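You operate a simulated robot arm through the tools that you are given. There is no shell and no other tool. Be economical: measure what you need, move in short steps, check, and stop when the job is done.

You run a simulated two-armed robot. Do the job below in one go: nothing can be reset, and whatever is moved stays where it is left.

JOB
Take the small tin from the end shelf under the counter and put it on top of the white block. Then take the orange bottle on the till end of the counter and put it away on the far end of the window bench. Then press the rent button three times. Then open the returns bin lid, put the red flat case in the returns bin and shut the lid again. Then take the green bottle on the top of the packing bench and put it away on the short shelf over the lamp bench. Then fetch the long green case and set it on the big white cold pack. Then switch the rack switch on. Then put the orange case on the power tray. Then put the blue hammock box on the display platform. Then press the red button three times. Then put the L blue carabiner pack from the top of the long table on the bare end of the camp bed. Then shut the mirror door. Then take the purple tab and leave it on the ledge of the cook bay. Then open the dark box door. Keep to this order. Set down upright: orange bottle, red flat case, green bottle, orange case, blue hammock box.

It is judged by the outcome, as a careful person would: the job done as asked, and still so three seconds after it is handed in. It fails if anything else is knocked over, pushed out of place, dropped, spilled or broken. Lids that push on must go on centred and level and be pressed home; caps that screw on are set level and turned clockwise until they are tight.

ROBOT AND FRAMES
Two 7-joint arms with fingered hands on one trunk, on a base that drives. Base frame: it is fixed to the floor where the robot stands at the start and does not move with it; the origin is under the middle of the robot, x ahead of it, y to its left, z up; the surface under the hand at the start is at about z = 920. Units: mm, degrees, N and s.
The left shoulder is at the start at [80, 241, 1517], the right one opposite. Places, roughly: bare end of the camp bed [-2800, -1100, 500]; big white cold pack [2750, 1250, 750]; blue carabiner pack [-5250, -2250, 1000]; blue hammock box [-4500, 2750, 1000]; dark box door [-4400, -400, 1100]; display platform [-2100, -300, 300]; far end of the window bench [2500, -4800, 800]; green bottle [2750, -750, 750]; ledge of the cook bay (25x69 cm) [-2900, -6940, 920]; long green case (17x6x3 cm) [2500, 1200, 800]; mirror door [-7400, -2300, 1100]; orange bottle [500, -750, 1000]; orange case [-3000, 2500, 250]; power tray (35x24 cm) [180, 2500, 820]; purple tab [-1250, -5500, 750]; rack switch [-1900, 2300, 1900]; red button [-4400, 1400, 900]; red flat case [2250, 0, 750]; rent button [800, -1000, 1000]; returns bin inside [800, 800, 500]; returns bin lid [800, 800, 700]; short shelf over the lamp bench (40x15 cm) [-4840, -1540, 1400]; small tin [500, 0, 500]; white block (7x8x5 cm) [700, 200, 500]. Payload 4.9 kg a hand.
The tool frame of a hand sits at the grasp point between the pads (the TCP): z along the fingers, y along the line on which they close. The tips reach 32 mm beyond it. Largest opening 200 mm; the body of the gripper starts 89 mm behind the TCP. The gripper is a hand of 4 fingers: y runs from the thumb to the fingers, the wrist lies at [0, 0, -267] in the tool frame, and closing takes about 1.5 s.
Orientation is told as [roll, pitch, yaw] about the base's x, y, z axes, in that order, counted from this pose: with the fingers straight down and closing along the base's y, the tool's x points along the base's -x, its y along +y and its z along -z.

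CONTROLS
- The arms move only by the tool nudge_tool. It takes "left_rows", "right_rows" or both (then of equal length, played together; a hand with none holds still); each is a list of rows, each a list of 3 entries, a list of its own where there are three numbers: the shift along the tool's x, y, z in m, then the turn, a rotation vector about the tool's x, y, z in degrees, then the finger opening in m, from 0 to 0.2. In form: [[[dx, dy, dz], [wx, wy, wz], jaw], ...]. A call has 1 to 12 rows; each row shifts and turns the commanded pose from where the row before left it, along the tool's axes as they then stand. Rows are played at 5 a second. More than 50 mm and 8.6 degrees between two rows, or a gripper value outside its range, and nothing of the call is played. Where a pose cannot be reached the arm comes as near as it can. A force on the tool above 40 N (or 10 N above the force at the start of the call, whichever is more), or a blocked arm, ends the call early, and 0.2 s more pass. Each finger travels about 72 mm/s and halts on what it meets, pressing with about 34 N; the grip force reading is that of the motor and also rises with nothing between the fingers. The clock runs only during rows and for 0.2 s after the last one: add rows that do not move to give the fingers time. The reply holds the time, the measured pose of the TCP, the force on the tool along the base axes, the opening and the grip force, in the units named above and with some noise, with the torque about the TCP (base axes, N m) and any sound that the robot's microphone picked up.
- Cameras (640 x 400 px; columns grow to the right, rows downward): "scene" is now at [107.9, -10.1, 1682.7]; the picture's right is [-0.17, -0.98, 0.00], its down [-0.72, 0.13, -0.68] and it looks along [0.67, -0.12, -0.73] (base axes); focal length 238 px, centre (320, 200). "left" rides on the left gripper at [-69, -69, -116] in its tool frame; the picture's right is [0.71, -0.71, 0.00], its down [0.54, 0.54, -0.64] and it looks along [0.45, 0.45, 0.77] (tool axes); focal length 226 px, centre (320, 200). "right" rides on the right gripper at [69, -69, -116] in its tool frame; the picture's right is [0.71, 0.71, 0.00], its down [-0.54, 0.54, -0.64] and it looks along [-0.45, 0.45, 0.77] (tool axes); focal length 226 px, centre (320, 200).
- grab_frame(camera): a new picture of that camera. It takes no simulated time.
- lift_body(by): slides the trunk up (or, below 0, down) by that many mm; the arms and the scene camera ride with it, the base frame stays. It gives what a move gives, with no picture.
- base_move(legs): drives the robot by 1 to 6 legs, each [ahead, left, turn to the left] in mm, mm and degrees, along the robot's own axes; the way and the turn of a leg run together, so that a leg with both is an arc; at most 1500 mm and 180 degrees a leg. The arms and the cameras ride along, it lands a little off, and it stops where it bumps. It gives what a move gives.
- hand_shape(shape, hand): the hand has 4 fingers and takes this shape, open, in about a second: jaw (thumb against the fingers, like two jaws); tri (thumb and two fingers); tip (a fingertip pinch); poke (one finger out to press); point (the index stretched); flat (the hand flat); cup (the hand cupped); fist (a fist). The gripper value then closes the fingers along that shape, each until it touches; the sizes above hold for jaw. It gives what a move gives, with no picture.
- aim_head(pan, tilt): turns the head with the scene camera to pan (to the left, within 86 degrees either way) and tilt (down, from -29 to 69), counted from straight ahead of the robot. It gives what a move gives.
- point_at(camera, pixels): for up to 12 pixels [column, row] of the newest picture of that camera ("zoom" is the newest enlarged one), the place [x, y, z] in the base frame of the surface seen there, good to about 2 mm, but the place of the scene camera against the robot may be out by one fixed shift of up to 18 mm in any direction. It takes no simulated time.
- inspect(camera, box): a new picture of the part [left, top, right, bottom] of that camera's present view, enlarged. It takes no simulated time.
- finish_job(): hands the job in; it is judged then, once.

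Go step by step. Measure first, check grasps and placings, and put right what went wrong. The budget is 385 turns and 370 pictures, counting those below and the enlarged ones. Unless the task says otherwise, let go and move clear before handing in, and close with one line.

The tools are called after ">>>" by a JSON object that holds its "api" and its "payload". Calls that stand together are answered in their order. nudge_tool: Moves the arms, as the interface text tells. Its arguments: {"type":"object","properties":{"left_rows":{"type":"array","items":{"type":"array"}},"right_rows":{"type":"array","items":{"type":"array"}}},"required":[]} The other tools are called the same way: lift_body (by) slides the trunk up or down; hand_shape (shape, hand) gives the hand a shape; base_move (legs) drives the base; aim_head (pan, tilt) turns the head that bears the scene camera; grab_frame (camera) takes a picture; point_at (camera, pixels) gives the place of the surface under pixels of a picture; inspect (camera, box) takes an enlarged picture of a part of a camera's view; finish_job () hands the job in.

At the start:

```text
time: 0.0
left_position: [610.3, 295.0, 1281.0]
left_ee_rot: [-0.1, 0.1, 0.1]
left_ft_force: [-0.4, 0.0, -0.1]
left_wrist_torque: [-0.01, -0.02, 0.0]
left_finger_gap: 199.8
left_grip_force: 0.1
left_shape: jaw
right_position: [553.7, -196.3, 1301.8]
right_ee_rot: [0.0, 0.1, 0.0]
right_ft_force: [-0.1, 0.0, 0.3]
right_wrist_torque: [-0.02, -0.01, 0.03]
right_finger_gap: 200.0
right_grip_force: 0.0
right_shape: jaw
trunk travel left (down, up): [-425.0, 415.0]
robot x, y, heading: [1.0, 0.1, 0.0]
head pan, tilt: [-9.9, 47.2]
```

scene: 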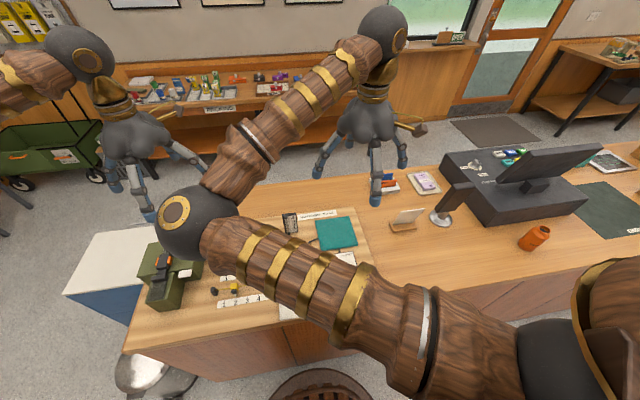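
right: 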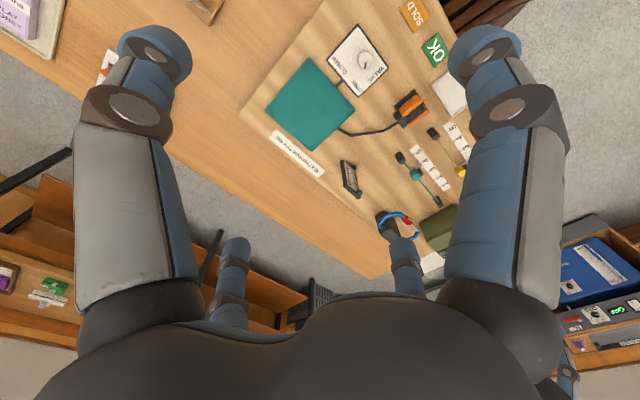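
left: 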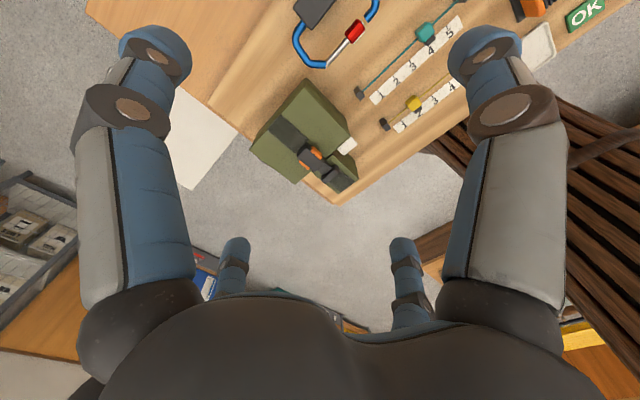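

The first views show the counter with a console ahead of the robot; the end shelf under the counter isn't visible yet. I'll look down and ahead.

>>> {"api": "aim_head", "payload": {"pan": 0, "tilt": 65}}

>>> {"api": "grab_frame", "payload": {"camera": "scene"}}

```text
time: 0.8
left_position: [609.4, 295.5, 1280.6]
left_ee_rot: [0.0, 0.0, 0.0]
left_ft_force: [-0.1, 0.0, 0.2]
left_wrist_torque: [0.02, -0.03, -0.01]
left_finger_gap: 200.0
left_grip_force: 0.1
left_shape: jaw
right_position: [554.2, -194.6, 1300.0]
right_ee_rot: [0.1, 0.1, 0.0]
right_ft_force: [0.5, -0.1, 0.3]
right_wrist_torque: [-0.01, 0.02, 0.01]
right_finger_gap: 199.9
right_grip_force: 0.1
right_shape: jaw
trunk travel left (down, up): [-425.0, 415.0]
robot x, y, heading: [1.0, -0.4, -0.0]
head pan, tilt: [0.0, 65.0]
```

```text
366 pictures are left
```

scene: 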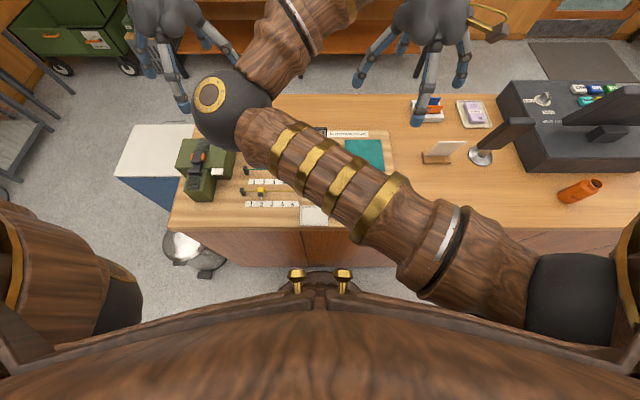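

The counter's left edge is near column 180–270, row 150–220, with a blue/white bin at (155,150) beyond it. I'll measure several points.

>>> {"api": "point_at", "payload": {"camera": "scene", "pixels": [[172, 223], [300, 232], [500, 228], [150, 150], [185, 250], [580, 195], [250, 100], [570, 225], [310, 250], [212, 245], [450, 240], [155, 195]]}}

```text
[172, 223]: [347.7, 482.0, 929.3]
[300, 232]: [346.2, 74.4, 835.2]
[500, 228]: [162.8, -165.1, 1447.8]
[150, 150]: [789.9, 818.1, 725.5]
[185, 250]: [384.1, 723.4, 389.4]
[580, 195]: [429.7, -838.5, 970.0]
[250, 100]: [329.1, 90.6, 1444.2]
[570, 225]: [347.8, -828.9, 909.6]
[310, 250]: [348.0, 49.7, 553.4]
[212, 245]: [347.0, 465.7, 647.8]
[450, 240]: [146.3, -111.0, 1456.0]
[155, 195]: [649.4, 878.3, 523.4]
```

The counter front panel is at x≈348, z≤920, its left end at y≈482. I'll look around behind me and to the left before moving to find the shelf opening.

>>> {"api": "aim_head", "payload": {"pan": 80, "tilt": 25}}

>>> {"api": "grab_frame", "payload": {"camera": "scene"}}

>>> {"api": "aim_head", "payload": {"pan": -80, "tilt": 25}}

>>> {"api": "grab_frame", "payload": {"camera": "scene"}}

>>> {"api": "aim_head", "payload": {"pan": 35, "tilt": 30}}

>>> {"api": "grab_frame", "payload": {"camera": "scene"}}

```text
time: 2.3
left_position: [609.1, 295.6, 1281.5]
left_ee_rot: [-0.1, 0.0, 0.0]
left_ft_force: [0.5, 0.2, -0.9]
left_wrist_torque: [-0.03, 0.01, -0.03]
left_finger_gap: 199.9
left_grip_force: 0.0
left_shape: jaw
right_position: [553.7, -196.6, 1301.9]
right_ee_rot: [0.0, 0.0, 0.0]
right_ft_force: [0.4, 0.3, 0.4]
right_wrist_torque: [0.01, -0.01, 0.01]
right_finger_gap: 199.9
right_grip_force: 0.0
right_shape: jaw
trunk travel left (down, up): [-425.0, 415.0]
robot x, y, heading: [-1.8, 1.2, 0.0]
head pan, tilt: [80.0, 25.0]
```

```text
365 pictures are left
```

scene: 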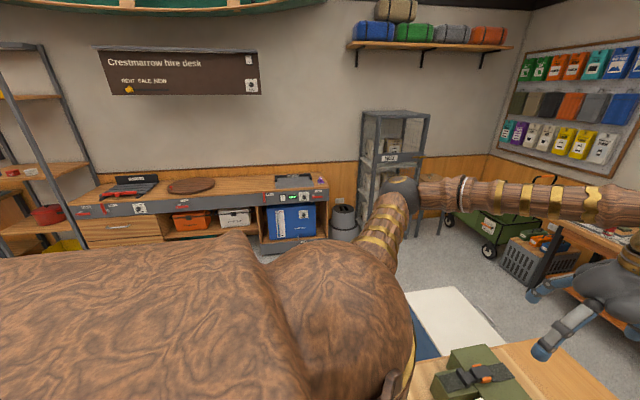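

```text
time: 4.8
left_position: [609.5, 296.3, 1281.1]
left_ee_rot: [0.0, 0.0, 0.0]
left_ft_force: [-0.4, -0.6, -0.1]
left_wrist_torque: [-0.01, 0.0, -0.01]
left_finger_gap: 199.6
left_grip_force: 0.0
left_shape: jaw
right_position: [553.8, -195.0, 1301.1]
right_ee_rot: [0.1, 0.0, 0.1]
right_ft_force: [0.0, -0.3, 0.0]
right_wrist_torque: [0.0, 0.02, -0.03]
right_finger_gap: 199.9
right_grip_force: 0.1
right_shape: jaw
trunk travel left (down, up): [-425.0, 415.0]
robot x, y, heading: [-2.1, 2.4, 0.1]
head pan, tilt: [-80.0, 25.0]
```

```text
364 pictures are left
```

scene: 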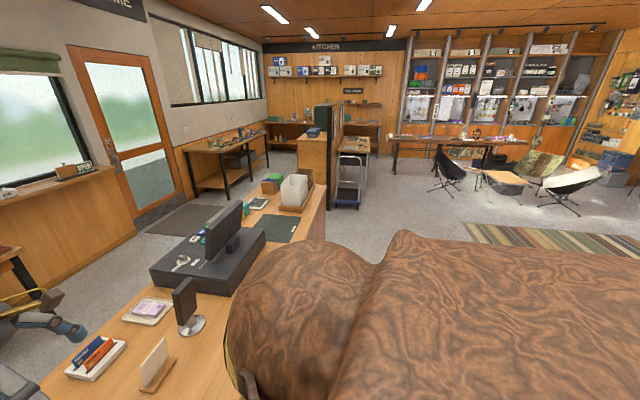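

```text
time: 6.7
left_position: [609.8, 294.6, 1280.8]
left_ee_rot: [-0.1, 0.0, 0.0]
left_ft_force: [0.3, 0.5, 0.2]
left_wrist_torque: [0.01, 0.0, -0.02]
left_finger_gap: 199.7
left_grip_force: 0.1
left_shape: jaw
right_position: [553.5, -196.3, 1301.2]
right_ee_rot: [0.0, 0.0, 0.0]
right_ft_force: [-0.2, 0.3, 0.1]
right_wrist_torque: [-0.02, 0.0, 0.01]
right_finger_gap: 199.9
right_grip_force: 0.0
right_shape: jaw
trunk travel left (down, up): [-425.0, 415.0]
robot x, y, heading: [-4.1, -0.0, 0.2]
head pan, tilt: [35.0, 30.0]
```

```text
363 pictures are left
```

scene: 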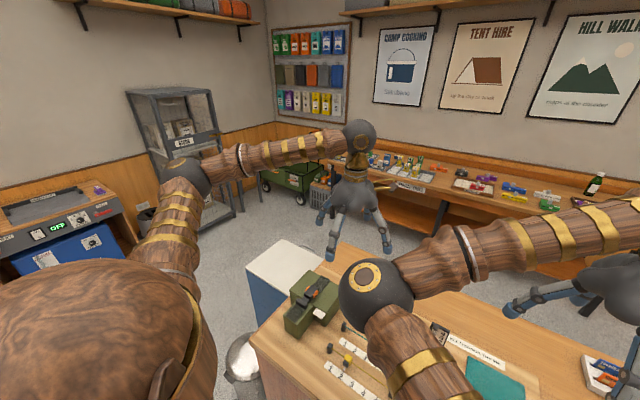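

Nothing blocks the area right behind in these views; I'll back off 600 mm and look at the counter front.

>>> {"api": "base_move", "payload": {"legs": [[-600, 0, 0]]}}

>>> {"api": "lift_body", "payload": {"by": -250}}

>>> {"api": "aim_head", "payload": {"pan": 0, "tilt": 40}}

>>> {"api": "grab_frame", "payload": {"camera": "scene"}}

```text
time: 10.1
left_position: [6.4, 297.9, 1280.0]
left_ee_rot: [0.0, 0.1, 0.6]
left_ft_force: [-0.1, -0.6, -0.3]
left_wrist_torque: [0.01, -0.02, 0.01]
left_finger_gap: 199.7
left_grip_force: 0.1
left_shape: jaw
right_position: [-46.7, -194.0, 1299.7]
right_ee_rot: [0.0, 0.1, 0.4]
right_ft_force: [0.2, -0.7, 0.3]
right_wrist_torque: [0.0, 0.0, 0.03]
right_finger_gap: 199.8
right_grip_force: 0.1
right_shape: jaw
trunk travel left (down, up): [-425.0, 415.0]
robot x, y, heading: [-602.5, -3.1, 0.8]
head pan, tilt: [35.0, 30.0]
```

```text
time: 12.7
left_position: [5.2, 297.3, 1031.9]
left_ee_rot: [0.1, -0.1, 0.5]
left_ft_force: [-0.1, -0.1, -0.6]
left_wrist_torque: [0.0, -0.04, 0.0]
left_finger_gap: 200.0
left_grip_force: 0.1
left_shape: jaw
right_position: [-47.8, -195.1, 1052.1]
right_ee_rot: [0.0, 0.0, 0.4]
right_ft_force: [-0.7, -0.1, 0.2]
right_wrist_torque: [-0.01, 0.0, 0.01]
right_finger_gap: 200.0
right_grip_force: 0.0
right_shape: jaw
trunk travel left (down, up): [-175.0, 665.0]
robot x, y, heading: [-601.8, -2.6, 0.5]
head pan, tilt: [35.0, 30.0]
```

```text
time: 13.7
left_position: [5.7, 298.2, 1031.2]
left_ee_rot: [0.1, 0.1, 0.5]
left_ft_force: [0.5, -0.7, -0.6]
left_wrist_torque: [0.0, -0.02, 0.03]
left_finger_gap: 199.9
left_grip_force: 0.2
left_shape: jaw
right_position: [-47.7, -193.7, 1051.0]
right_ee_rot: [0.1, 0.0, 0.4]
right_ft_force: [-0.7, 0.7, -0.9]
right_wrist_torque: [-0.01, -0.01, 0.02]
right_finger_gap: 199.8
right_grip_force: 0.1
right_shape: jaw
trunk travel left (down, up): [-175.0, 665.0]
robot x, y, heading: [-599.1, -2.1, 0.3]
head pan, tilt: [0.0, 40.0]
```

```text
362 pictures are left
```

scene: 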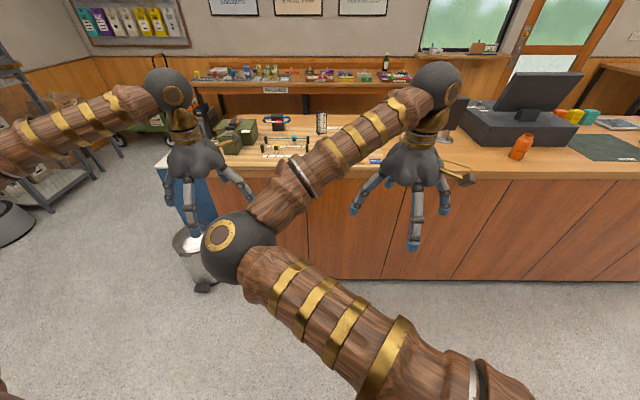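

The robot-side front is a closed panel; the shelf must open at the left end or the far side. A silver bin on the floor stands near (384,723). I'll move left wide of it and look at the end of the counter.

>>> {"api": "base_move", "payload": {"legs": [[0, 1450, 0], [700, 0, 0]]}}

>>> {"api": "aim_head", "payload": {"pan": -55, "tilt": 30}}

>>> {"api": "grab_frame", "payload": {"camera": "scene"}}

>>> {"api": "aim_head", "payload": {"pan": 0, "tilt": 35}}

>>> {"api": "grab_frame", "payload": {"camera": "scene"}}

```text
time: 24.4
left_position: [719.5, 1733.2, 1030.4]
left_ee_rot: [0.0, 0.0, -0.1]
left_ft_force: [-0.3, 0.1, -0.1]
left_wrist_torque: [0.02, 0.03, 0.01]
left_finger_gap: 199.7
left_grip_force: 0.1
left_shape: jaw
right_position: [662.4, 1242.8, 1050.4]
right_ee_rot: [-0.1, 0.0, -0.1]
right_ft_force: [-0.5, -0.6, -0.1]
right_wrist_torque: [0.0, 0.0, -0.02]
right_finger_gap: 199.8
right_grip_force: 0.0
right_shape: jaw
trunk travel left (down, up): [-175.0, 665.0]
robot x, y, heading: [110.3, 1440.9, -0.0]
head pan, tilt: [0.0, 40.0]
```

```text
time: 25.6
left_position: [719.7, 1733.3, 1031.3]
left_ee_rot: [0.0, 0.1, -0.1]
left_ft_force: [-0.2, -0.8, 0.4]
left_wrist_torque: [0.03, 0.03, 0.04]
left_finger_gap: 199.7
left_grip_force: 0.1
left_shape: jaw
right_position: [661.2, 1241.8, 1050.3]
right_ee_rot: [0.0, 0.0, -0.2]
right_ft_force: [0.3, 0.1, -0.8]
right_wrist_torque: [-0.01, 0.05, 0.0]
right_finger_gap: 200.1
right_grip_force: 0.0
right_shape: jaw
trunk travel left (down, up): [-175.0, 665.0]
robot x, y, heading: [108.6, 1438.4, 0.0]
head pan, tilt: [-55.0, 30.0]
```

```text
361 pictures are left
```

scene: 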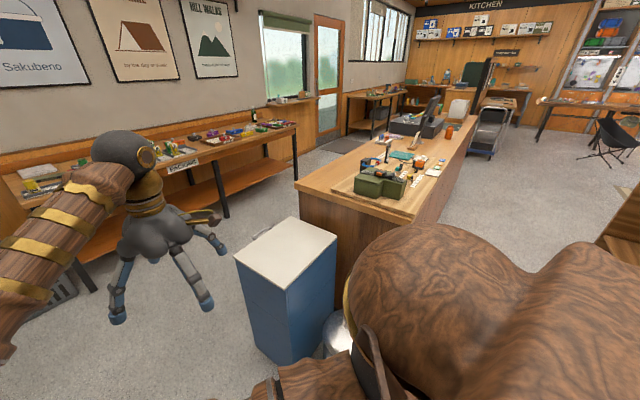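

```text
time: 26.9
left_position: [719.2, 1733.7, 1032.0]
left_ee_rot: [0.0, 0.1, -0.1]
left_ft_force: [0.0, 0.1, 0.3]
left_wrist_torque: [-0.05, 0.02, 0.0]
left_finger_gap: 200.0
left_grip_force: 0.0
left_shape: jaw
right_position: [662.7, 1241.6, 1050.8]
right_ee_rot: [0.0, 0.0, 0.0]
right_ft_force: [0.0, -0.3, 0.1]
right_wrist_torque: [0.01, -0.01, -0.02]
right_finger_gap: 200.0
right_grip_force: 0.0
right_shape: jaw
trunk travel left (down, up): [-175.0, 665.0]
robot x, y, heading: [107.8, 1438.4, -0.2]
head pan, tilt: [0.0, 35.0]
```

```text
360 pictures are left
```

scene: 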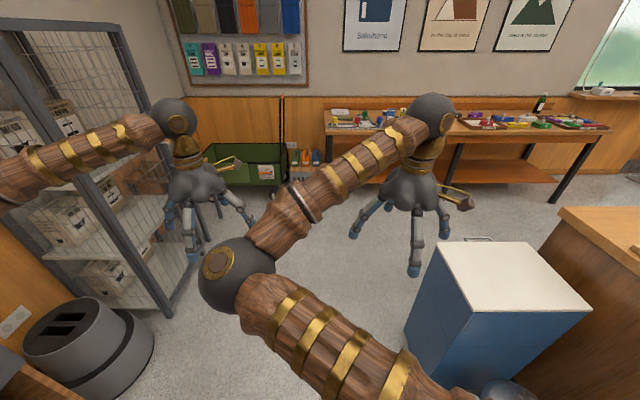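

The counter's left end is closed too, so the shelf faces the far (bench) side. I'll measure the corridor before driving through.

>>> {"api": "point_at", "payload": {"camera": "scene", "pixels": [[437, 245], [455, 310], [590, 312], [520, 243], [175, 310], [330, 135], [605, 130], [250, 215], [565, 208], [155, 330], [550, 205], [190, 60]]}}

```text
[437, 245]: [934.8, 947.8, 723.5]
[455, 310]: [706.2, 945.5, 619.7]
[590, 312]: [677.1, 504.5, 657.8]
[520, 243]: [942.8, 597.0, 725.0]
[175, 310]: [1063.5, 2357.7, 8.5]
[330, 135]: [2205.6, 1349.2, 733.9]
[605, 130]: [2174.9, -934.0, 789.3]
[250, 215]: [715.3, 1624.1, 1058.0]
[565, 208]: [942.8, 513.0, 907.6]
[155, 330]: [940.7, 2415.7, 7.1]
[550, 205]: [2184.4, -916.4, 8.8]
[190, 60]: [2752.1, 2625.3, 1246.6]
```

The corridor between counter back (x≈943) and packing bench (x≈2190) is wide enough. I'll raise the trunk, drive around and turn to face the counter's back.

>>> {"api": "lift_body", "payload": {"by": 250}}

>>> {"api": "base_move", "payload": {"legs": [[1450, 0, 0], [0, -1250, 0], [0, 0, 180]]}}

>>> {"api": "aim_head", "payload": {"pan": 0, "tilt": 60}}

>>> {"api": "grab_frame", "payload": {"camera": "scene"}}

```text
time: 29.5
left_position: [719.0, 1733.4, 1280.3]
left_ee_rot: [0.0, -0.1, -0.1]
left_ft_force: [-0.1, 0.0, 0.5]
left_wrist_torque: [-0.02, -0.02, 0.0]
left_finger_gap: 199.9
left_grip_force: 0.1
left_shape: jaw
right_position: [662.8, 1242.7, 1301.6]
right_ee_rot: [0.0, -0.1, -0.1]
right_ft_force: [-0.2, -0.1, 0.8]
right_wrist_torque: [0.01, 0.0, 0.0]
right_finger_gap: 199.9
right_grip_force: 0.1
right_shape: jaw
trunk travel left (down, up): [-425.0, 415.0]
robot x, y, heading: [110.0, 1439.7, -0.0]
head pan, tilt: [0.0, 35.0]
```

```text
time: 49.7
left_position: [904.2, -78.8, 1280.9]
left_ee_rot: [0.0, 0.0, 178.4]
left_ft_force: [-0.1, -0.3, -0.2]
left_wrist_torque: [0.01, -0.02, 0.0]
left_finger_gap: 200.0
left_grip_force: 0.1
left_shape: jaw
right_position: [974.0, 410.7, 1300.4]
right_ee_rot: [0.0, 0.1, 178.4]
right_ft_force: [0.2, 0.2, 0.7]
right_wrist_torque: [-0.01, 0.01, 0.03]
right_finger_gap: 200.1
right_grip_force: 0.0
right_shape: jaw
trunk travel left (down, up): [-425.0, 415.0]
robot x, y, heading: [1523.3, 197.9, 178.4]
head pan, tilt: [0.0, 35.0]
```

```text
time: 50.6
left_position: [905.1, -77.8, 1280.8]
left_ee_rot: [0.0, 0.0, 178.4]
left_ft_force: [-0.6, 0.6, -0.8]
left_wrist_torque: [-0.01, -0.01, -0.02]
left_finger_gap: 199.9
left_grip_force: 0.1
left_shape: jaw
right_position: [973.5, 411.7, 1301.2]
right_ee_rot: [0.0, -0.1, 178.4]
right_ft_force: [0.1, -0.3, -1.2]
right_wrist_torque: [0.01, -0.03, 0.0]
right_finger_gap: 199.6
right_grip_force: 0.1
right_shape: jaw
trunk travel left (down, up): [-425.0, 415.0]
robot x, y, heading: [1525.1, 195.9, 178.2]
head pan, tilt: [0.0, 60.0]
```

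```text
359 pictures are left
```

scene: 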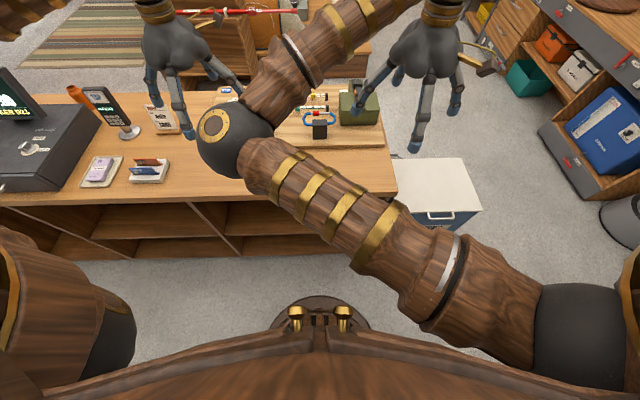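

The far side indeed has open shelves (rows 200–260). I'll back off a bit and lower the trunk to look into them.

>>> {"api": "base_move", "payload": {"legs": [[-260, 0, 1.6]]}}

>>> {"api": "lift_body", "payload": {"by": -425}}

>>> {"api": "aim_head", "payload": {"pan": 0, "tilt": 40}}

>>> {"api": "grab_frame", "payload": {"camera": "scene"}}

```text
time: 52.5
left_position: [1168.8, -100.8, 1279.4]
left_ee_rot: [0.0, 0.1, -179.8]
left_ft_force: [-0.4, 0.2, -0.3]
left_wrist_torque: [0.0, -0.03, 0.02]
left_finger_gap: 200.2
left_grip_force: 0.2
left_shape: jaw
right_position: [1223.8, 389.3, 1299.9]
right_ee_rot: [0.0, 0.1, -179.8]
right_ft_force: [-0.1, 0.2, 0.0]
right_wrist_torque: [0.01, -0.03, 0.0]
right_finger_gap: 199.9
right_grip_force: 0.1
right_shape: jaw
trunk travel left (down, up): [-425.0, 415.0]
robot x, y, heading: [1777.3, 196.5, -179.7]
head pan, tilt: [0.0, 60.0]
```

```text
refused: -425 is not a number from -400 to 400
```

```text
time: 53.3
left_position: [1171.8, -101.1, 1280.2]
left_ee_rot: [0.0, 0.0, -179.8]
left_ft_force: [0.2, -0.5, 0.2]
left_wrist_torque: [-0.02, 0.0, 0.0]
left_finger_gap: 200.0
left_grip_force: 0.0
left_shape: jaw
right_position: [1226.9, 390.4, 1300.8]
right_ee_rot: [0.1, 0.0, -179.7]
right_ft_force: [-0.3, 0.1, -0.2]
right_wrist_torque: [-0.02, 0.02, 0.01]
right_finger_gap: 199.9
right_grip_force: 0.1
right_shape: jaw
trunk travel left (down, up): [-425.0, 415.0]
robot x, y, heading: [1779.4, 197.6, -179.9]
head pan, tilt: [0.0, 40.0]
```

```text
358 pictures are left
```

scene: 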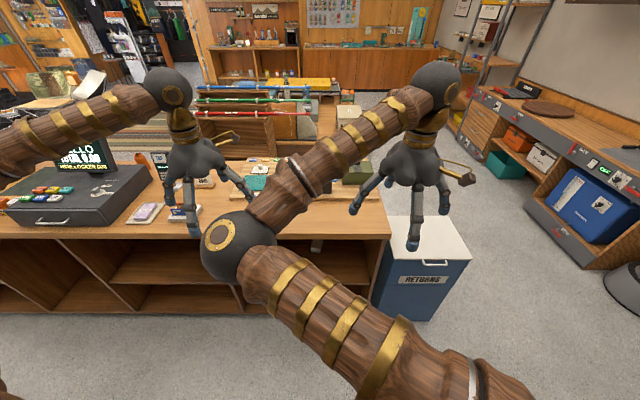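

The right arm hides the middle of the view; a white thing sits at (317,245). I'll lower the trunk and look again.

>>> {"api": "lift_body", "payload": {"by": -400}}

>>> {"api": "aim_head", "payload": {"pan": 0, "tilt": 30}}

>>> {"api": "grab_frame", "payload": {"camera": "scene"}}

>>> {"api": "grab_frame", "payload": {"camera": "right"}}

>>> {"api": "grab_frame", "payload": {"camera": "left"}}

```text
time: 57.1
left_position: [1171.0, -100.8, 880.8]
left_ee_rot: [0.0, 0.0, -179.8]
left_ft_force: [0.3, 0.7, 0.0]
left_wrist_torque: [-0.02, -0.01, 0.01]
left_finger_gap: 199.9
left_grip_force: 0.0
left_shape: jaw
right_position: [1224.5, 389.7, 900.5]
right_ee_rot: [0.0, 0.0, -179.8]
right_ft_force: [-0.1, -0.5, -0.3]
right_wrist_torque: [-0.01, -0.02, -0.01]
right_finger_gap: 199.8
right_grip_force: 0.0
right_shape: jaw
trunk travel left (down, up): [-25.0, 815.0]
robot x, y, heading: [1778.9, 196.4, -179.8]
head pan, tilt: [0.0, 40.0]
```

```text
time: 57.9
left_position: [1171.5, -100.8, 881.4]
left_ee_rot: [0.0, 0.0, -179.8]
left_ft_force: [-0.1, 0.2, 0.1]
left_wrist_torque: [0.06, -0.01, 0.0]
left_finger_gap: 199.7
left_grip_force: 0.1
left_shape: jaw
right_position: [1225.3, 389.6, 901.3]
right_ee_rot: [0.1, 0.0, -179.9]
right_ft_force: [0.8, -0.2, -0.2]
right_wrist_torque: [-0.02, -0.01, 0.02]
right_finger_gap: 200.1
right_grip_force: 0.2
right_shape: jaw
trunk travel left (down, up): [-25.0, 815.0]
robot x, y, heading: [1782.2, 198.1, -179.9]
head pan, tilt: [0.0, 30.0]
```

```text
357 pictures are left
```

scene: 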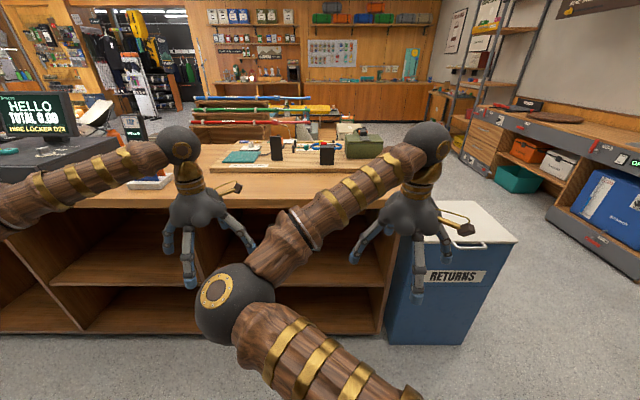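

```text
356 pictures are left
```

right: 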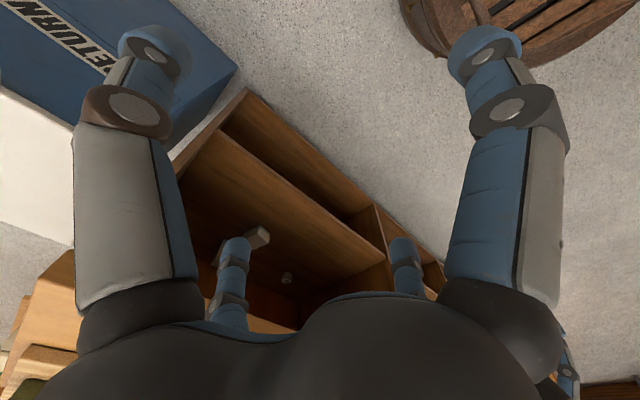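

```text
355 pictures are left
```

left: 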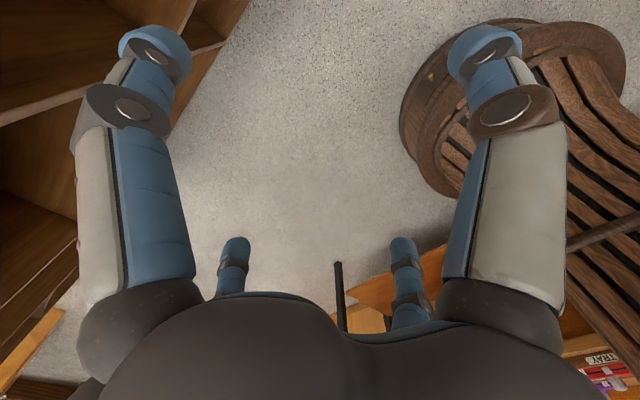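

The right camera shows the white block at (258,237) and the small tin at (287,278) on the end bay shelf. Measuring.

>>> {"api": "point_at", "payload": {"camera": "right", "pixels": [[258, 235], [264, 240], [287, 275], [287, 282], [330, 230], [300, 265], [245, 100], [383, 260], [220, 128], [250, 92]]}}

>>> {"api": "inspect", "payload": {"camera": "right", "box": [200, 200, 360, 300]}}

```text
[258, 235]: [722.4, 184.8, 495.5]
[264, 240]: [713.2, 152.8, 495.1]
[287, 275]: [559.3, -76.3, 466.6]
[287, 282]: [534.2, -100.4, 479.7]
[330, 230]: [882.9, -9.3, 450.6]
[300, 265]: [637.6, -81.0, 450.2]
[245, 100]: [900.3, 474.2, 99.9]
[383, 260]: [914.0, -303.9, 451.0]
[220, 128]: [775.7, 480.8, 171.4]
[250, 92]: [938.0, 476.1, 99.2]
```

```text
4.00 times, centred on (280, 250) of right
```

zoom: 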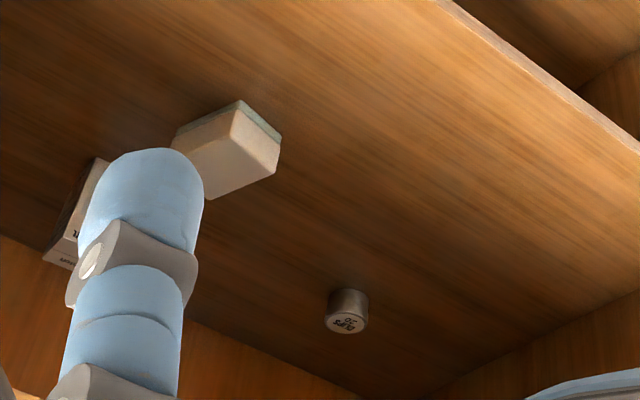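

The tin is at about (545,-85) on a shelf at z≈450, the block top at z≈495. Before approaching I'll check what the jaw looks like partly closed, since all four fingers appear in the view.

>>> {"api": "nudge_tool", "payload": {"left_rows": [[[0, 0, 0], [0, 0, 0], 0.06], [[0, 0, 0], [0, 0, 0], 0.06], [[0, 0, 0], [0, 0, 0], 0.06], [[0, 0, 0], [0, 0, 0], 0.06], [[0, 0, 0], [0, 0, 0], 0.06], [[0, 0, 0], [0, 0, 0], 0.06]]}}

>>> {"api": "grab_frame", "payload": {"camera": "left"}}

>>> {"api": "hand_shape", "payload": {"shape": "tip", "hand": "left"}}

>>> {"api": "grab_frame", "payload": {"camera": "left"}}

```text
time: 59.2
left_position: [1171.2, -101.4, 880.7]
left_ee_rot: [0.1, 0.1, -179.8]
left_ft_force: [0.8, 0.5, -0.2]
left_wrist_torque: [-0.02, -0.02, -0.03]
left_finger_gap: 60.6
left_grip_force: 0.0
left_shape: jaw
right_position: [1224.4, 390.6, 900.4]
right_ee_rot: [0.0, 0.0, -179.8]
right_ft_force: [0.3, 1.0, -0.5]
right_wrist_torque: [0.0, -0.02, 0.0]
right_finger_gap: 199.9
right_grip_force: 0.0
right_shape: jaw
trunk travel left (down, up): [-25.0, 815.0]
robot x, y, heading: [1778.3, 198.3, -179.5]
head pan, tilt: [0.0, 30.0]
```

```text
353 pictures are left
```

left: 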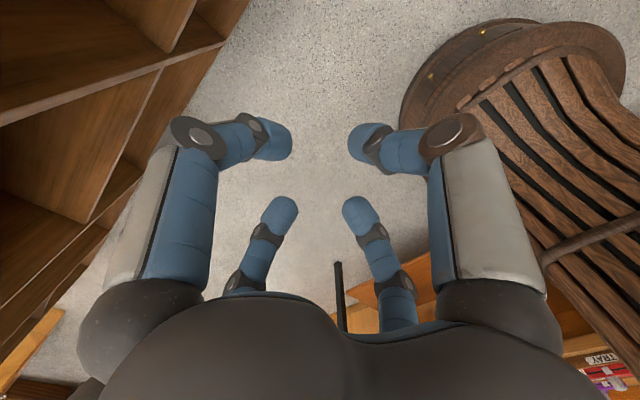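

```text
time: 60.1
left_position: [1170.5, -101.1, 881.7]
left_ee_rot: [0.0, 0.0, -179.8]
left_ft_force: [1.1, -0.2, -0.4]
left_wrist_torque: [0.0, 0.02, 0.0]
left_finger_gap: 200.0
left_grip_force: 0.1
left_shape: tip
right_position: [1224.8, 390.9, 902.6]
right_ee_rot: [0.0, 0.1, -179.8]
right_ft_force: [-0.3, -0.5, -0.6]
right_wrist_torque: [-0.01, 0.01, -0.03]
right_finger_gap: 200.0
right_grip_force: 0.1
right_shape: jaw
trunk travel left (down, up): [-25.0, 815.0]
robot x, y, heading: [1775.9, 196.5, -179.7]
head pan, tilt: [0.0, 30.0]
```

```text
352 pictures are left
```

left: 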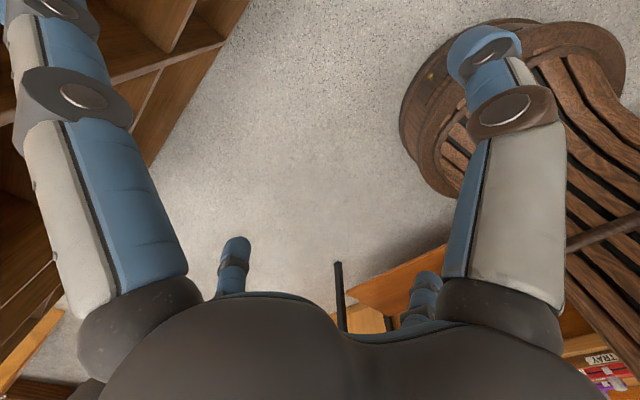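

In jaw, all four fingers close radially; in tip, only the ±y pair stays in and the others splay out. I'll view the tri shape as well, open and part closed.

>>> {"api": "hand_shape", "payload": {"shape": "tri", "hand": "left"}}

>>> {"api": "grab_frame", "payload": {"camera": "left"}}

>>> {"api": "nudge_tool", "payload": {"left_rows": [[[0, 0, 0], [0, 0, 0], 0.04], [[0, 0, 0], [0, 0, 0], 0.04], [[0, 0, 0], [0, 0, 0], 0.04], [[0, 0, 0], [0, 0, 0], 0.04], [[0, 0, 0], [0, 0, 0], 0.04], [[0, 0, 0], [0, 0, 0], 0.04]]}}

>>> {"api": "grab_frame", "payload": {"camera": "left"}}

>>> {"api": "grab_frame", "payload": {"camera": "scene"}}

```text
time: 61.0
left_position: [1170.4, -100.9, 880.5]
left_ee_rot: [0.0, 0.0, -179.8]
left_ft_force: [0.3, -0.7, 0.3]
left_wrist_torque: [-0.02, 0.02, 0.02]
left_finger_gap: 200.0
left_grip_force: 0.0
left_shape: tri
right_position: [1225.3, 389.8, 901.2]
right_ee_rot: [0.0, 0.0, -179.8]
right_ft_force: [-0.4, 0.6, -0.3]
right_wrist_torque: [0.0, 0.01, -0.03]
right_finger_gap: 199.8
right_grip_force: 0.0
right_shape: jaw
trunk travel left (down, up): [-25.0, 815.0]
robot x, y, heading: [1781.0, 201.5, -179.9]
head pan, tilt: [0.0, 30.0]
```

```text
351 pictures are left
```

left: 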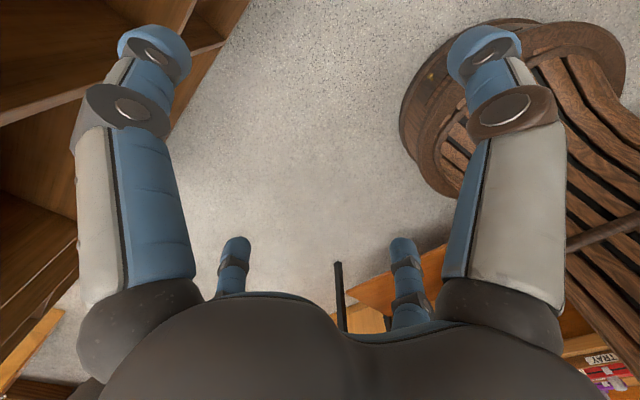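

```text
time: 62.5
left_position: [1170.5, -101.0, 881.3]
left_ee_rot: [0.1, 0.1, -179.9]
left_ft_force: [0.3, 0.3, -0.3]
left_wrist_torque: [0.03, 0.01, 0.01]
left_finger_gap: 40.5
left_grip_force: 0.2
left_shape: tri
right_position: [1225.4, 390.6, 901.2]
right_ee_rot: [0.0, 0.0, -179.8]
right_ft_force: [-0.7, -0.3, -0.3]
right_wrist_torque: [0.0, -0.04, 0.0]
right_finger_gap: 200.1
right_grip_force: 0.0
right_shape: jaw
trunk travel left (down, up): [-25.0, 815.0]
robot x, y, heading: [1778.8, 196.5, -179.8]
head pan, tilt: [0.0, 30.0]
```

```text
350 pictures are left
```

left: 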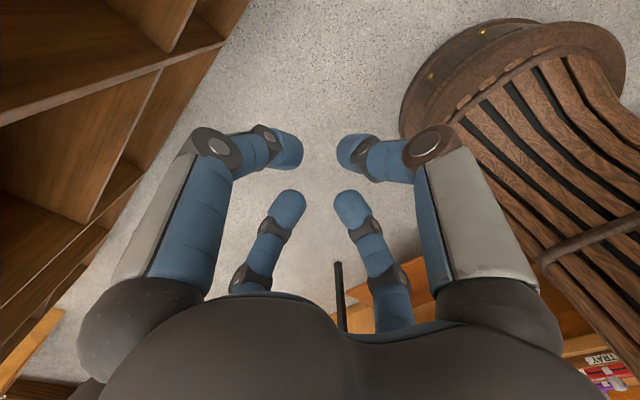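

```text
349 pictures are left
```

scene: 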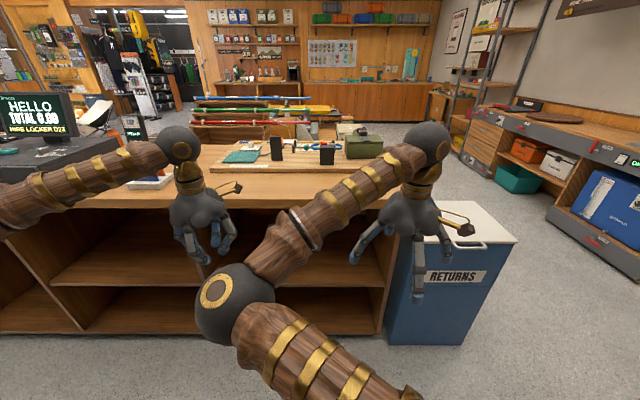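

Tri behaves like jaw; I'll go back to jaw, tilt the left hand 30° forward and lower it in front of the opening.

>>> {"api": "hand_shape", "payload": {"shape": "jaw", "hand": "left"}}

>>> {"api": "nudge_tool", "payload": {"left_rows": [[[0, 0, 0], [0, -7.5, 0], 0.1], [[0, 0, 0], [0, -7.5, 0], 0.1], [[0, 0, 0], [0, -7.5, 0], 0.1], [[0, 0, 0], [0, -7.5, 0], 0.1], [[0.0218, 0, 0.0377], [0, 0, 0], 0.1], [[0.0218, 0, 0.0377], [0, 0, 0], 0.1], [[0.0218, 0, 0.0377], [0, 0, 0], 0.1], [[0.0218, 0, 0.0377], [0, 0, 0], 0.1], [[0.0218, 0, 0.0377], [0, 0, 0], 0.1], [[0.0218, 0, 0.0377], [0, 0, 0], 0.1], [[0, 0, 0], [0, 0, 0], 0.1]]}}

>>> {"api": "grab_frame", "payload": {"camera": "left"}}

>>> {"api": "grab_frame", "payload": {"camera": "scene"}}

```text
time: 63.4
left_position: [1171.0, -99.9, 881.6]
left_ee_rot: [0.1, -0.1, -179.9]
left_ft_force: [-0.4, -0.8, -0.4]
left_wrist_torque: [0.03, 0.0, 0.0]
left_finger_gap: 199.9
left_grip_force: 0.1
left_shape: jaw
right_position: [1224.8, 390.3, 901.2]
right_ee_rot: [0.0, -0.1, -179.7]
right_ft_force: [-0.2, -0.3, 0.4]
right_wrist_torque: [0.0, 0.01, 0.03]
right_finger_gap: 199.8
right_grip_force: 0.0
right_shape: jaw
trunk travel left (down, up): [-25.0, 815.0]
robot x, y, heading: [1779.4, 196.3, -179.7]
head pan, tilt: [0.0, 30.0]
```

```text
time: 65.8
left_position: [1170.5, -100.1, 620.7]
left_ee_rot: [0.0, -29.9, -179.8]
left_ft_force: [-1.2, -0.3, 0.6]
left_wrist_torque: [-0.02, -0.03, 0.02]
left_finger_gap: 100.3
left_grip_force: 0.0
left_shape: jaw
right_position: [1225.3, 390.0, 901.3]
right_ee_rot: [0.1, 0.0, -179.8]
right_ft_force: [0.0, -0.1, 0.5]
right_wrist_torque: [-0.03, 0.01, -0.01]
right_finger_gap: 200.1
right_grip_force: 0.0
right_shape: jaw
trunk travel left (down, up): [-25.0, 815.0]
robot x, y, heading: [1780.8, 192.7, -179.9]
head pan, tilt: [0.0, 30.0]
```

```text
348 pictures are left
```

left: 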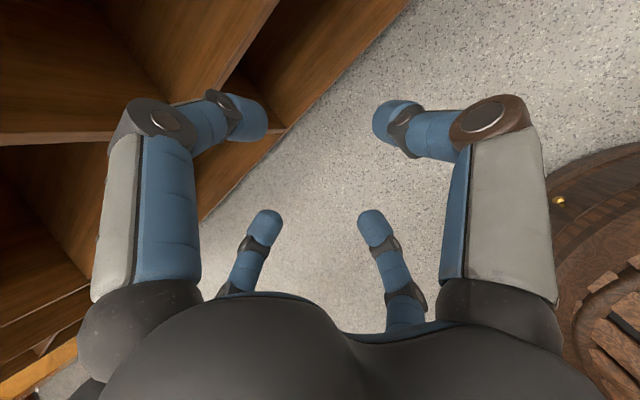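

```text
347 pictures are left
```

scene: 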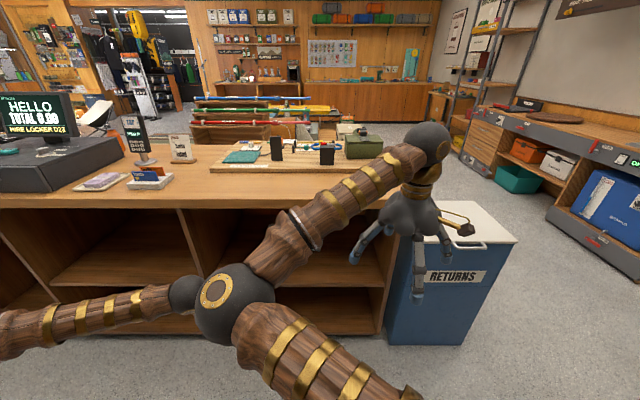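

The arm cleared down nicely. I'll measure the opening's upper edge, then the opposite shelf with the head lowered later.

>>> {"api": "point_at", "payload": {"camera": "scene", "pixels": [[100, 210], [100, 202], [180, 215], [385, 285], [120, 270], [183, 235]]}}

>>> {"api": "nudge_tool", "payload": {"left_rows": [[[-0.0433, 0, 0.025], [0, 0, 0], 0.1], [[-0.0433, 0, 0.025], [0, 0, 0], 0.1], [[-0.0433, 0, 0.025], [0, 0, 0], 0.1], [[-0.0433, 0, 0.025], [0, 0, 0], 0.1], [[0, 0, 0], [0, 0, 0], 0.1]]}}

>>> {"api": "grab_frame", "payload": {"camera": "left"}}

```text
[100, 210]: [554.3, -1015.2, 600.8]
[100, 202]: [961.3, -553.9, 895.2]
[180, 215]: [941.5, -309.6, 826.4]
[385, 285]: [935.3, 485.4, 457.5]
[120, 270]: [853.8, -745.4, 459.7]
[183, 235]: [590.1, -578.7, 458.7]
```

```text
time: 67.0
left_position: [971.9, -100.8, 618.2]
left_ee_rot: [-0.1, -30.0, -179.7]
left_ft_force: [0.4, 0.1, 1.3]
left_wrist_torque: [0.0, 0.04, -0.01]
left_finger_gap: 99.9
left_grip_force: 0.1
left_shape: jaw
right_position: [1225.7, 390.5, 901.5]
right_ee_rot: [0.1, 0.0, -179.8]
right_ft_force: [-0.6, -0.6, 1.1]
right_wrist_torque: [-0.01, -0.01, -0.01]
right_finger_gap: 200.2
right_grip_force: 0.0
right_shape: jaw
trunk travel left (down, up): [-25.0, 815.0]
robot x, y, heading: [1779.7, 195.0, -179.8]
head pan, tilt: [0.0, 30.0]
```

```text
346 pictures are left
```

left: 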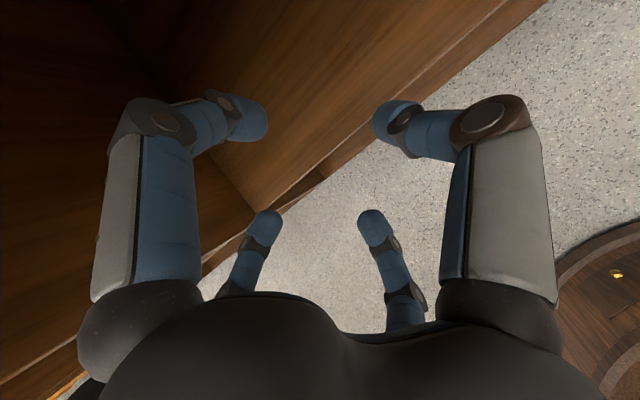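

I'll get precise tin and block positions from the earlier enlarged right-camera view (tin at (347,310), block at (230,150)).

>>> {"api": "point_at", "payload": {"camera": "zoom", "pixels": [[335, 322], [360, 322], [347, 315], [347, 328], [330, 297], [365, 297], [347, 292], [230, 140], [200, 195], [275, 170], [240, 102], [180, 135]]}}

```text
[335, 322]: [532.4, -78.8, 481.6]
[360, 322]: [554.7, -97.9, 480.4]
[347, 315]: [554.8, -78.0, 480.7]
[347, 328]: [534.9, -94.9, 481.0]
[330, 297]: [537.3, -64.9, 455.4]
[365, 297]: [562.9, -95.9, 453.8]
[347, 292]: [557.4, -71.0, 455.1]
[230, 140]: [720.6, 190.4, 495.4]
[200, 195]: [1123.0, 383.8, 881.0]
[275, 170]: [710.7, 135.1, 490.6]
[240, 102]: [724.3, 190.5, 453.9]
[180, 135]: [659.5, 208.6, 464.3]
```

Tin centre ≈(544,-87), top z 481. I'll set the left hand at 25° tilt with a 45° roll (so two low fingers straddle), lower to z≈540, then check before driving in.

>>> {"api": "nudge_tool", "payload": {"left_rows": [[[0, 0, 0], [0, 5, 0], 0.09], [[0, 0, 0], [0, 0, 7.5], 0.09], [[0, 0, 0], [0, 0, 7.5], 0.09], [[0, 0, 0], [0, 0, 7.5], 0.09], [[0, 0, 0], [0, 0, 7.5], 0.09], [[0, 0, 0], [0, 0, 7.5], 0.09], [[0, 0, 0], [0, 0, 7.5], 0.09], [[0.0117, -0.0117, 0.0353], [0, 0, 0], 0.09], [[0.0117, -0.0117, 0.0353], [0, 0, 0], 0.09], [[0, 0, 0], [0, 0, 0], 0.09]]}}

>>> {"api": "grab_frame", "payload": {"camera": "left"}}

>>> {"api": "grab_frame", "payload": {"camera": "scene"}}

```text
time: 69.2
left_position: [972.3, -101.5, 540.4]
left_ee_rot: [18.2, -17.5, 132.3]
left_ft_force: [0.6, 0.7, -0.2]
left_wrist_torque: [0.0, -0.01, 0.02]
left_finger_gap: 90.2
left_grip_force: 0.0
left_shape: jaw
right_position: [1225.5, 390.7, 902.2]
right_ee_rot: [-0.1, 0.1, -179.8]
right_ft_force: [0.0, 0.3, -0.7]
right_wrist_torque: [-0.01, 0.02, 0.0]
right_finger_gap: 199.8
right_grip_force: 0.1
right_shape: jaw
trunk travel left (down, up): [-25.0, 815.0]
robot x, y, heading: [1778.9, 198.9, -179.8]
head pan, tilt: [0.0, 30.0]
```

```text
345 pictures are left
```

left: 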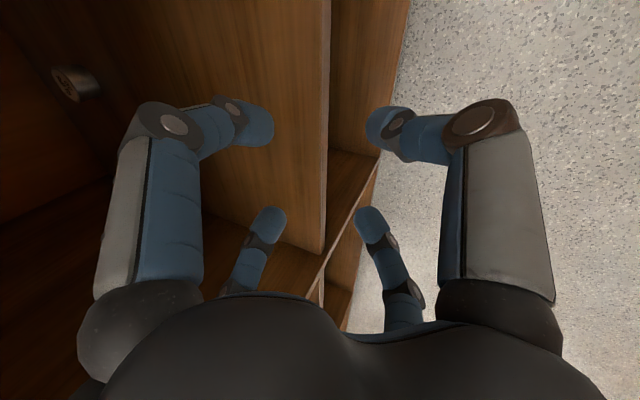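

```text
344 pictures are left
```

scene: 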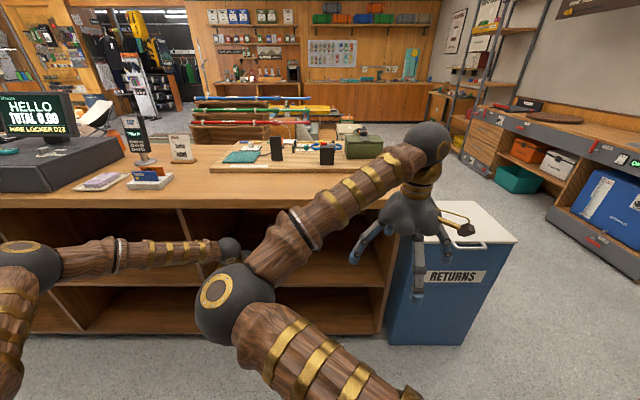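

The left forearm slants in from the left; I need to check it against the divider at y≈-310.

>>> {"api": "point_at", "payload": {"camera": "scene", "pixels": [[30, 262], [130, 252], [190, 252], [228, 250], [10, 330], [235, 300], [300, 225], [425, 150]]}}

>>> {"api": "point_at", "payload": {"camera": "left", "pixels": [[75, 78], [68, 85], [88, 80], [62, 75]]}}

```text
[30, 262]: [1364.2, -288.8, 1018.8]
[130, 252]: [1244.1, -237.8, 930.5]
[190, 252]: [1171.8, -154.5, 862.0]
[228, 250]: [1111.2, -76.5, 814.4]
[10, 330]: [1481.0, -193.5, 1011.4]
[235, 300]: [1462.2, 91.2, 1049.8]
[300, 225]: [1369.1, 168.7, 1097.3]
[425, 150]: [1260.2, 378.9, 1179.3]
```

```text
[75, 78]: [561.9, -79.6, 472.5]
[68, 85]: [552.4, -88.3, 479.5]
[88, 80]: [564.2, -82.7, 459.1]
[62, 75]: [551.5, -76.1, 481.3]
```

Tin confirmed near (545,-85). The counter top would foul the forearm if I reach that deep at this steep angle, so I'll first pull the tin forward ~170 mm with closed fingers at a flatter 45° pose, then grasp it nearer the front. Re-posing the hand flatter and reaching out.

>>> {"api": "nudge_tool", "payload": {"left_rows": [[[0, 0, 0], [-4.71, -4.71, 0], 0.03], [[0, 0, 0], [-4.71, -4.71, 0], 0.03], [[0, 0, 0], [-4.71, -4.71, 0], 0.03], [[-0.0099, -0.0099, 0], [0, 0, 0], 0.03], [[-0.02, 0.02, 0.0283], [0, 0, 0], 0.03], [[-0.02, 0.02, 0.0283], [0, 0, 0], 0.03], [[-0.02, 0.02, 0.0283], [0, 0, 0], 0.03], [[-0.02, 0.02, 0.0283], [0, 0, 0], 0.03], [[0, 0, 0], [0, 0, 0], 0.03]]}}

>>> {"api": "grab_frame", "payload": {"camera": "left"}}

>>> {"api": "grab_frame", "payload": {"camera": "scene"}}

```text
time: 71.2
left_position: [810.8, -89.3, 542.5]
left_ee_rot: [35.2, -30.1, 125.5]
left_ft_force: [-0.1, 0.3, -0.3]
left_wrist_torque: [-0.02, 0.0, -0.01]
left_finger_gap: 30.0
left_grip_force: 0.1
left_shape: jaw
right_position: [1226.1, 390.1, 900.1]
right_ee_rot: [0.1, 0.0, -179.8]
right_ft_force: [-0.1, -0.6, -0.9]
right_wrist_torque: [0.03, 0.0, 0.02]
right_finger_gap: 199.9
right_grip_force: 0.1
right_shape: jaw
trunk travel left (down, up): [-25.0, 815.0]
robot x, y, heading: [1776.2, 195.1, -179.8]
head pan, tilt: [0.0, 30.0]
```

```text
343 pictures are left
```

left: 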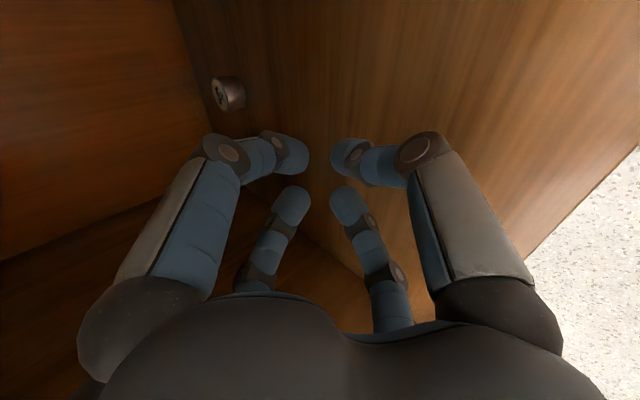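

```text
342 pictures are left
```

scene: 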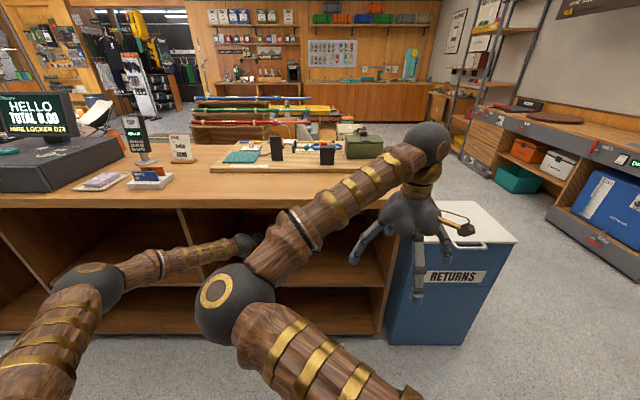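

The pose is flatter and the arm lower. I check elbow/forearm heights before driving in.

>>> {"api": "point_at", "payload": {"camera": "scene", "pixels": [[95, 270], [150, 262], [200, 250], [240, 240], [60, 330]]}}

>>> {"api": "point_at", "payload": {"camera": "left", "pixels": [[220, 92], [236, 85], [216, 100], [225, 110], [242, 100]]}}

```text
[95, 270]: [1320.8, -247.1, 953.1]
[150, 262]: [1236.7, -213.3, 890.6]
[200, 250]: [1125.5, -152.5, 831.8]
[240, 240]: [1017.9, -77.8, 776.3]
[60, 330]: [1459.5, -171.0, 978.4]
```

```text
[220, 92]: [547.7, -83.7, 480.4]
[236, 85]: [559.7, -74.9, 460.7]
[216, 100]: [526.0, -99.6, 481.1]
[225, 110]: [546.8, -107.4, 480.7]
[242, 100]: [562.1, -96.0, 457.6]
```

I'll lower the trunk the last 25 mm while keeping the hand's height, then drive in until the TCP is past the tin.

>>> {"api": "lift_body", "payload": {"by": -25}}

>>> {"api": "nudge_tool", "payload": {"left_rows": [[[-0.0175, 0.0175, -0.0247], [0, 0, 0], 0.03], [[0, 0, 0], [0, 0, 0], 0.03]]}}

>>> {"api": "base_move", "payload": {"legs": [[180, 0, -0.2]]}}

>>> {"api": "grab_frame", "payload": {"camera": "scene"}}

>>> {"api": "grab_frame", "payload": {"camera": "left"}}

```text
time: 71.9
left_position: [811.8, -89.4, 518.9]
left_ee_rot: [35.3, -29.9, 125.5]
left_ft_force: [0.3, -0.2, -0.4]
left_wrist_torque: [0.02, -0.02, 0.01]
left_finger_gap: 30.2
left_grip_force: 0.1
left_shape: jaw
right_position: [1226.6, 390.4, 877.1]
right_ee_rot: [0.0, 0.0, -179.8]
right_ft_force: [-0.7, 0.5, 0.2]
right_wrist_torque: [-0.02, 0.0, 0.01]
right_finger_gap: 199.9
right_grip_force: 0.1
right_shape: jaw
trunk travel left (down, up): [0.0, 840.0]
robot x, y, heading: [1780.2, 202.3, -179.6]
head pan, tilt: [0.0, 30.0]
```

```text
time: 72.5
left_position: [812.0, -88.9, 551.4]
left_ee_rot: [35.0, -29.8, 125.5]
left_ft_force: [0.1, -0.4, 0.1]
left_wrist_torque: [0.01, -0.01, -0.01]
left_finger_gap: 29.9
left_grip_force: 0.0
left_shape: jaw
right_position: [1224.3, 389.8, 876.1]
right_ee_rot: [0.0, 0.0, -179.9]
right_ft_force: [-0.2, 0.9, 0.1]
right_wrist_torque: [-0.01, -0.02, -0.01]
right_finger_gap: 199.9
right_grip_force: 0.0
right_shape: jaw
trunk travel left (down, up): [0.0, 840.0]
robot x, y, heading: [1780.7, 198.1, -180.0]
head pan, tilt: [0.0, 30.0]
```

```text
time: 74.1
left_position: [632.3, -84.1, 554.2]
left_ee_rot: [35.4, -30.0, 125.1]
left_ft_force: [0.7, 0.5, 0.3]
left_wrist_torque: [-0.01, 0.01, 0.0]
left_finger_gap: 30.7
left_grip_force: 0.0
left_shape: jaw
right_position: [1055.0, 392.7, 876.4]
right_ee_rot: [0.2, 0.7, 179.4]
right_ft_force: [21.4, -3.6, 0.1]
right_wrist_torque: [0.0, -0.18, 0.18]
right_finger_gap: 199.3
right_grip_force: 0.0
right_shape: jaw
trunk travel left (down, up): [0.0, 840.0]
robot x, y, heading: [1599.6, 196.5, 179.9]
head pan, tilt: [0.0, 30.0]
stopped in leg 1: the force on the tool passed its limit at 43 N (the readings are from after the stop); the commanded pose is now the measured one
```

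```text
341 pictures are left
```

scene: 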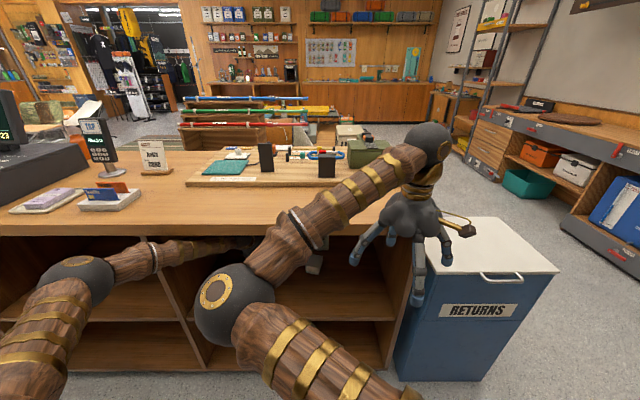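

```text
340 pictures are left
```

left: 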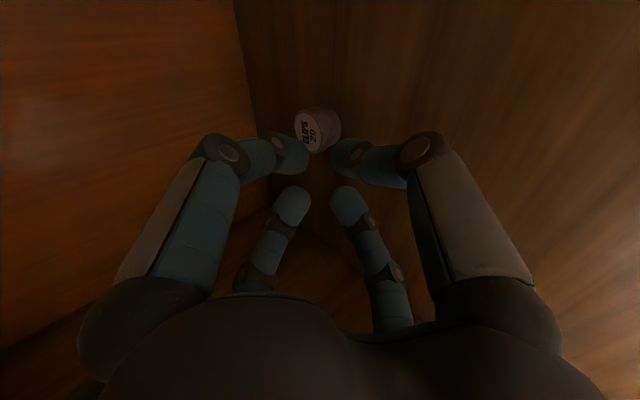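

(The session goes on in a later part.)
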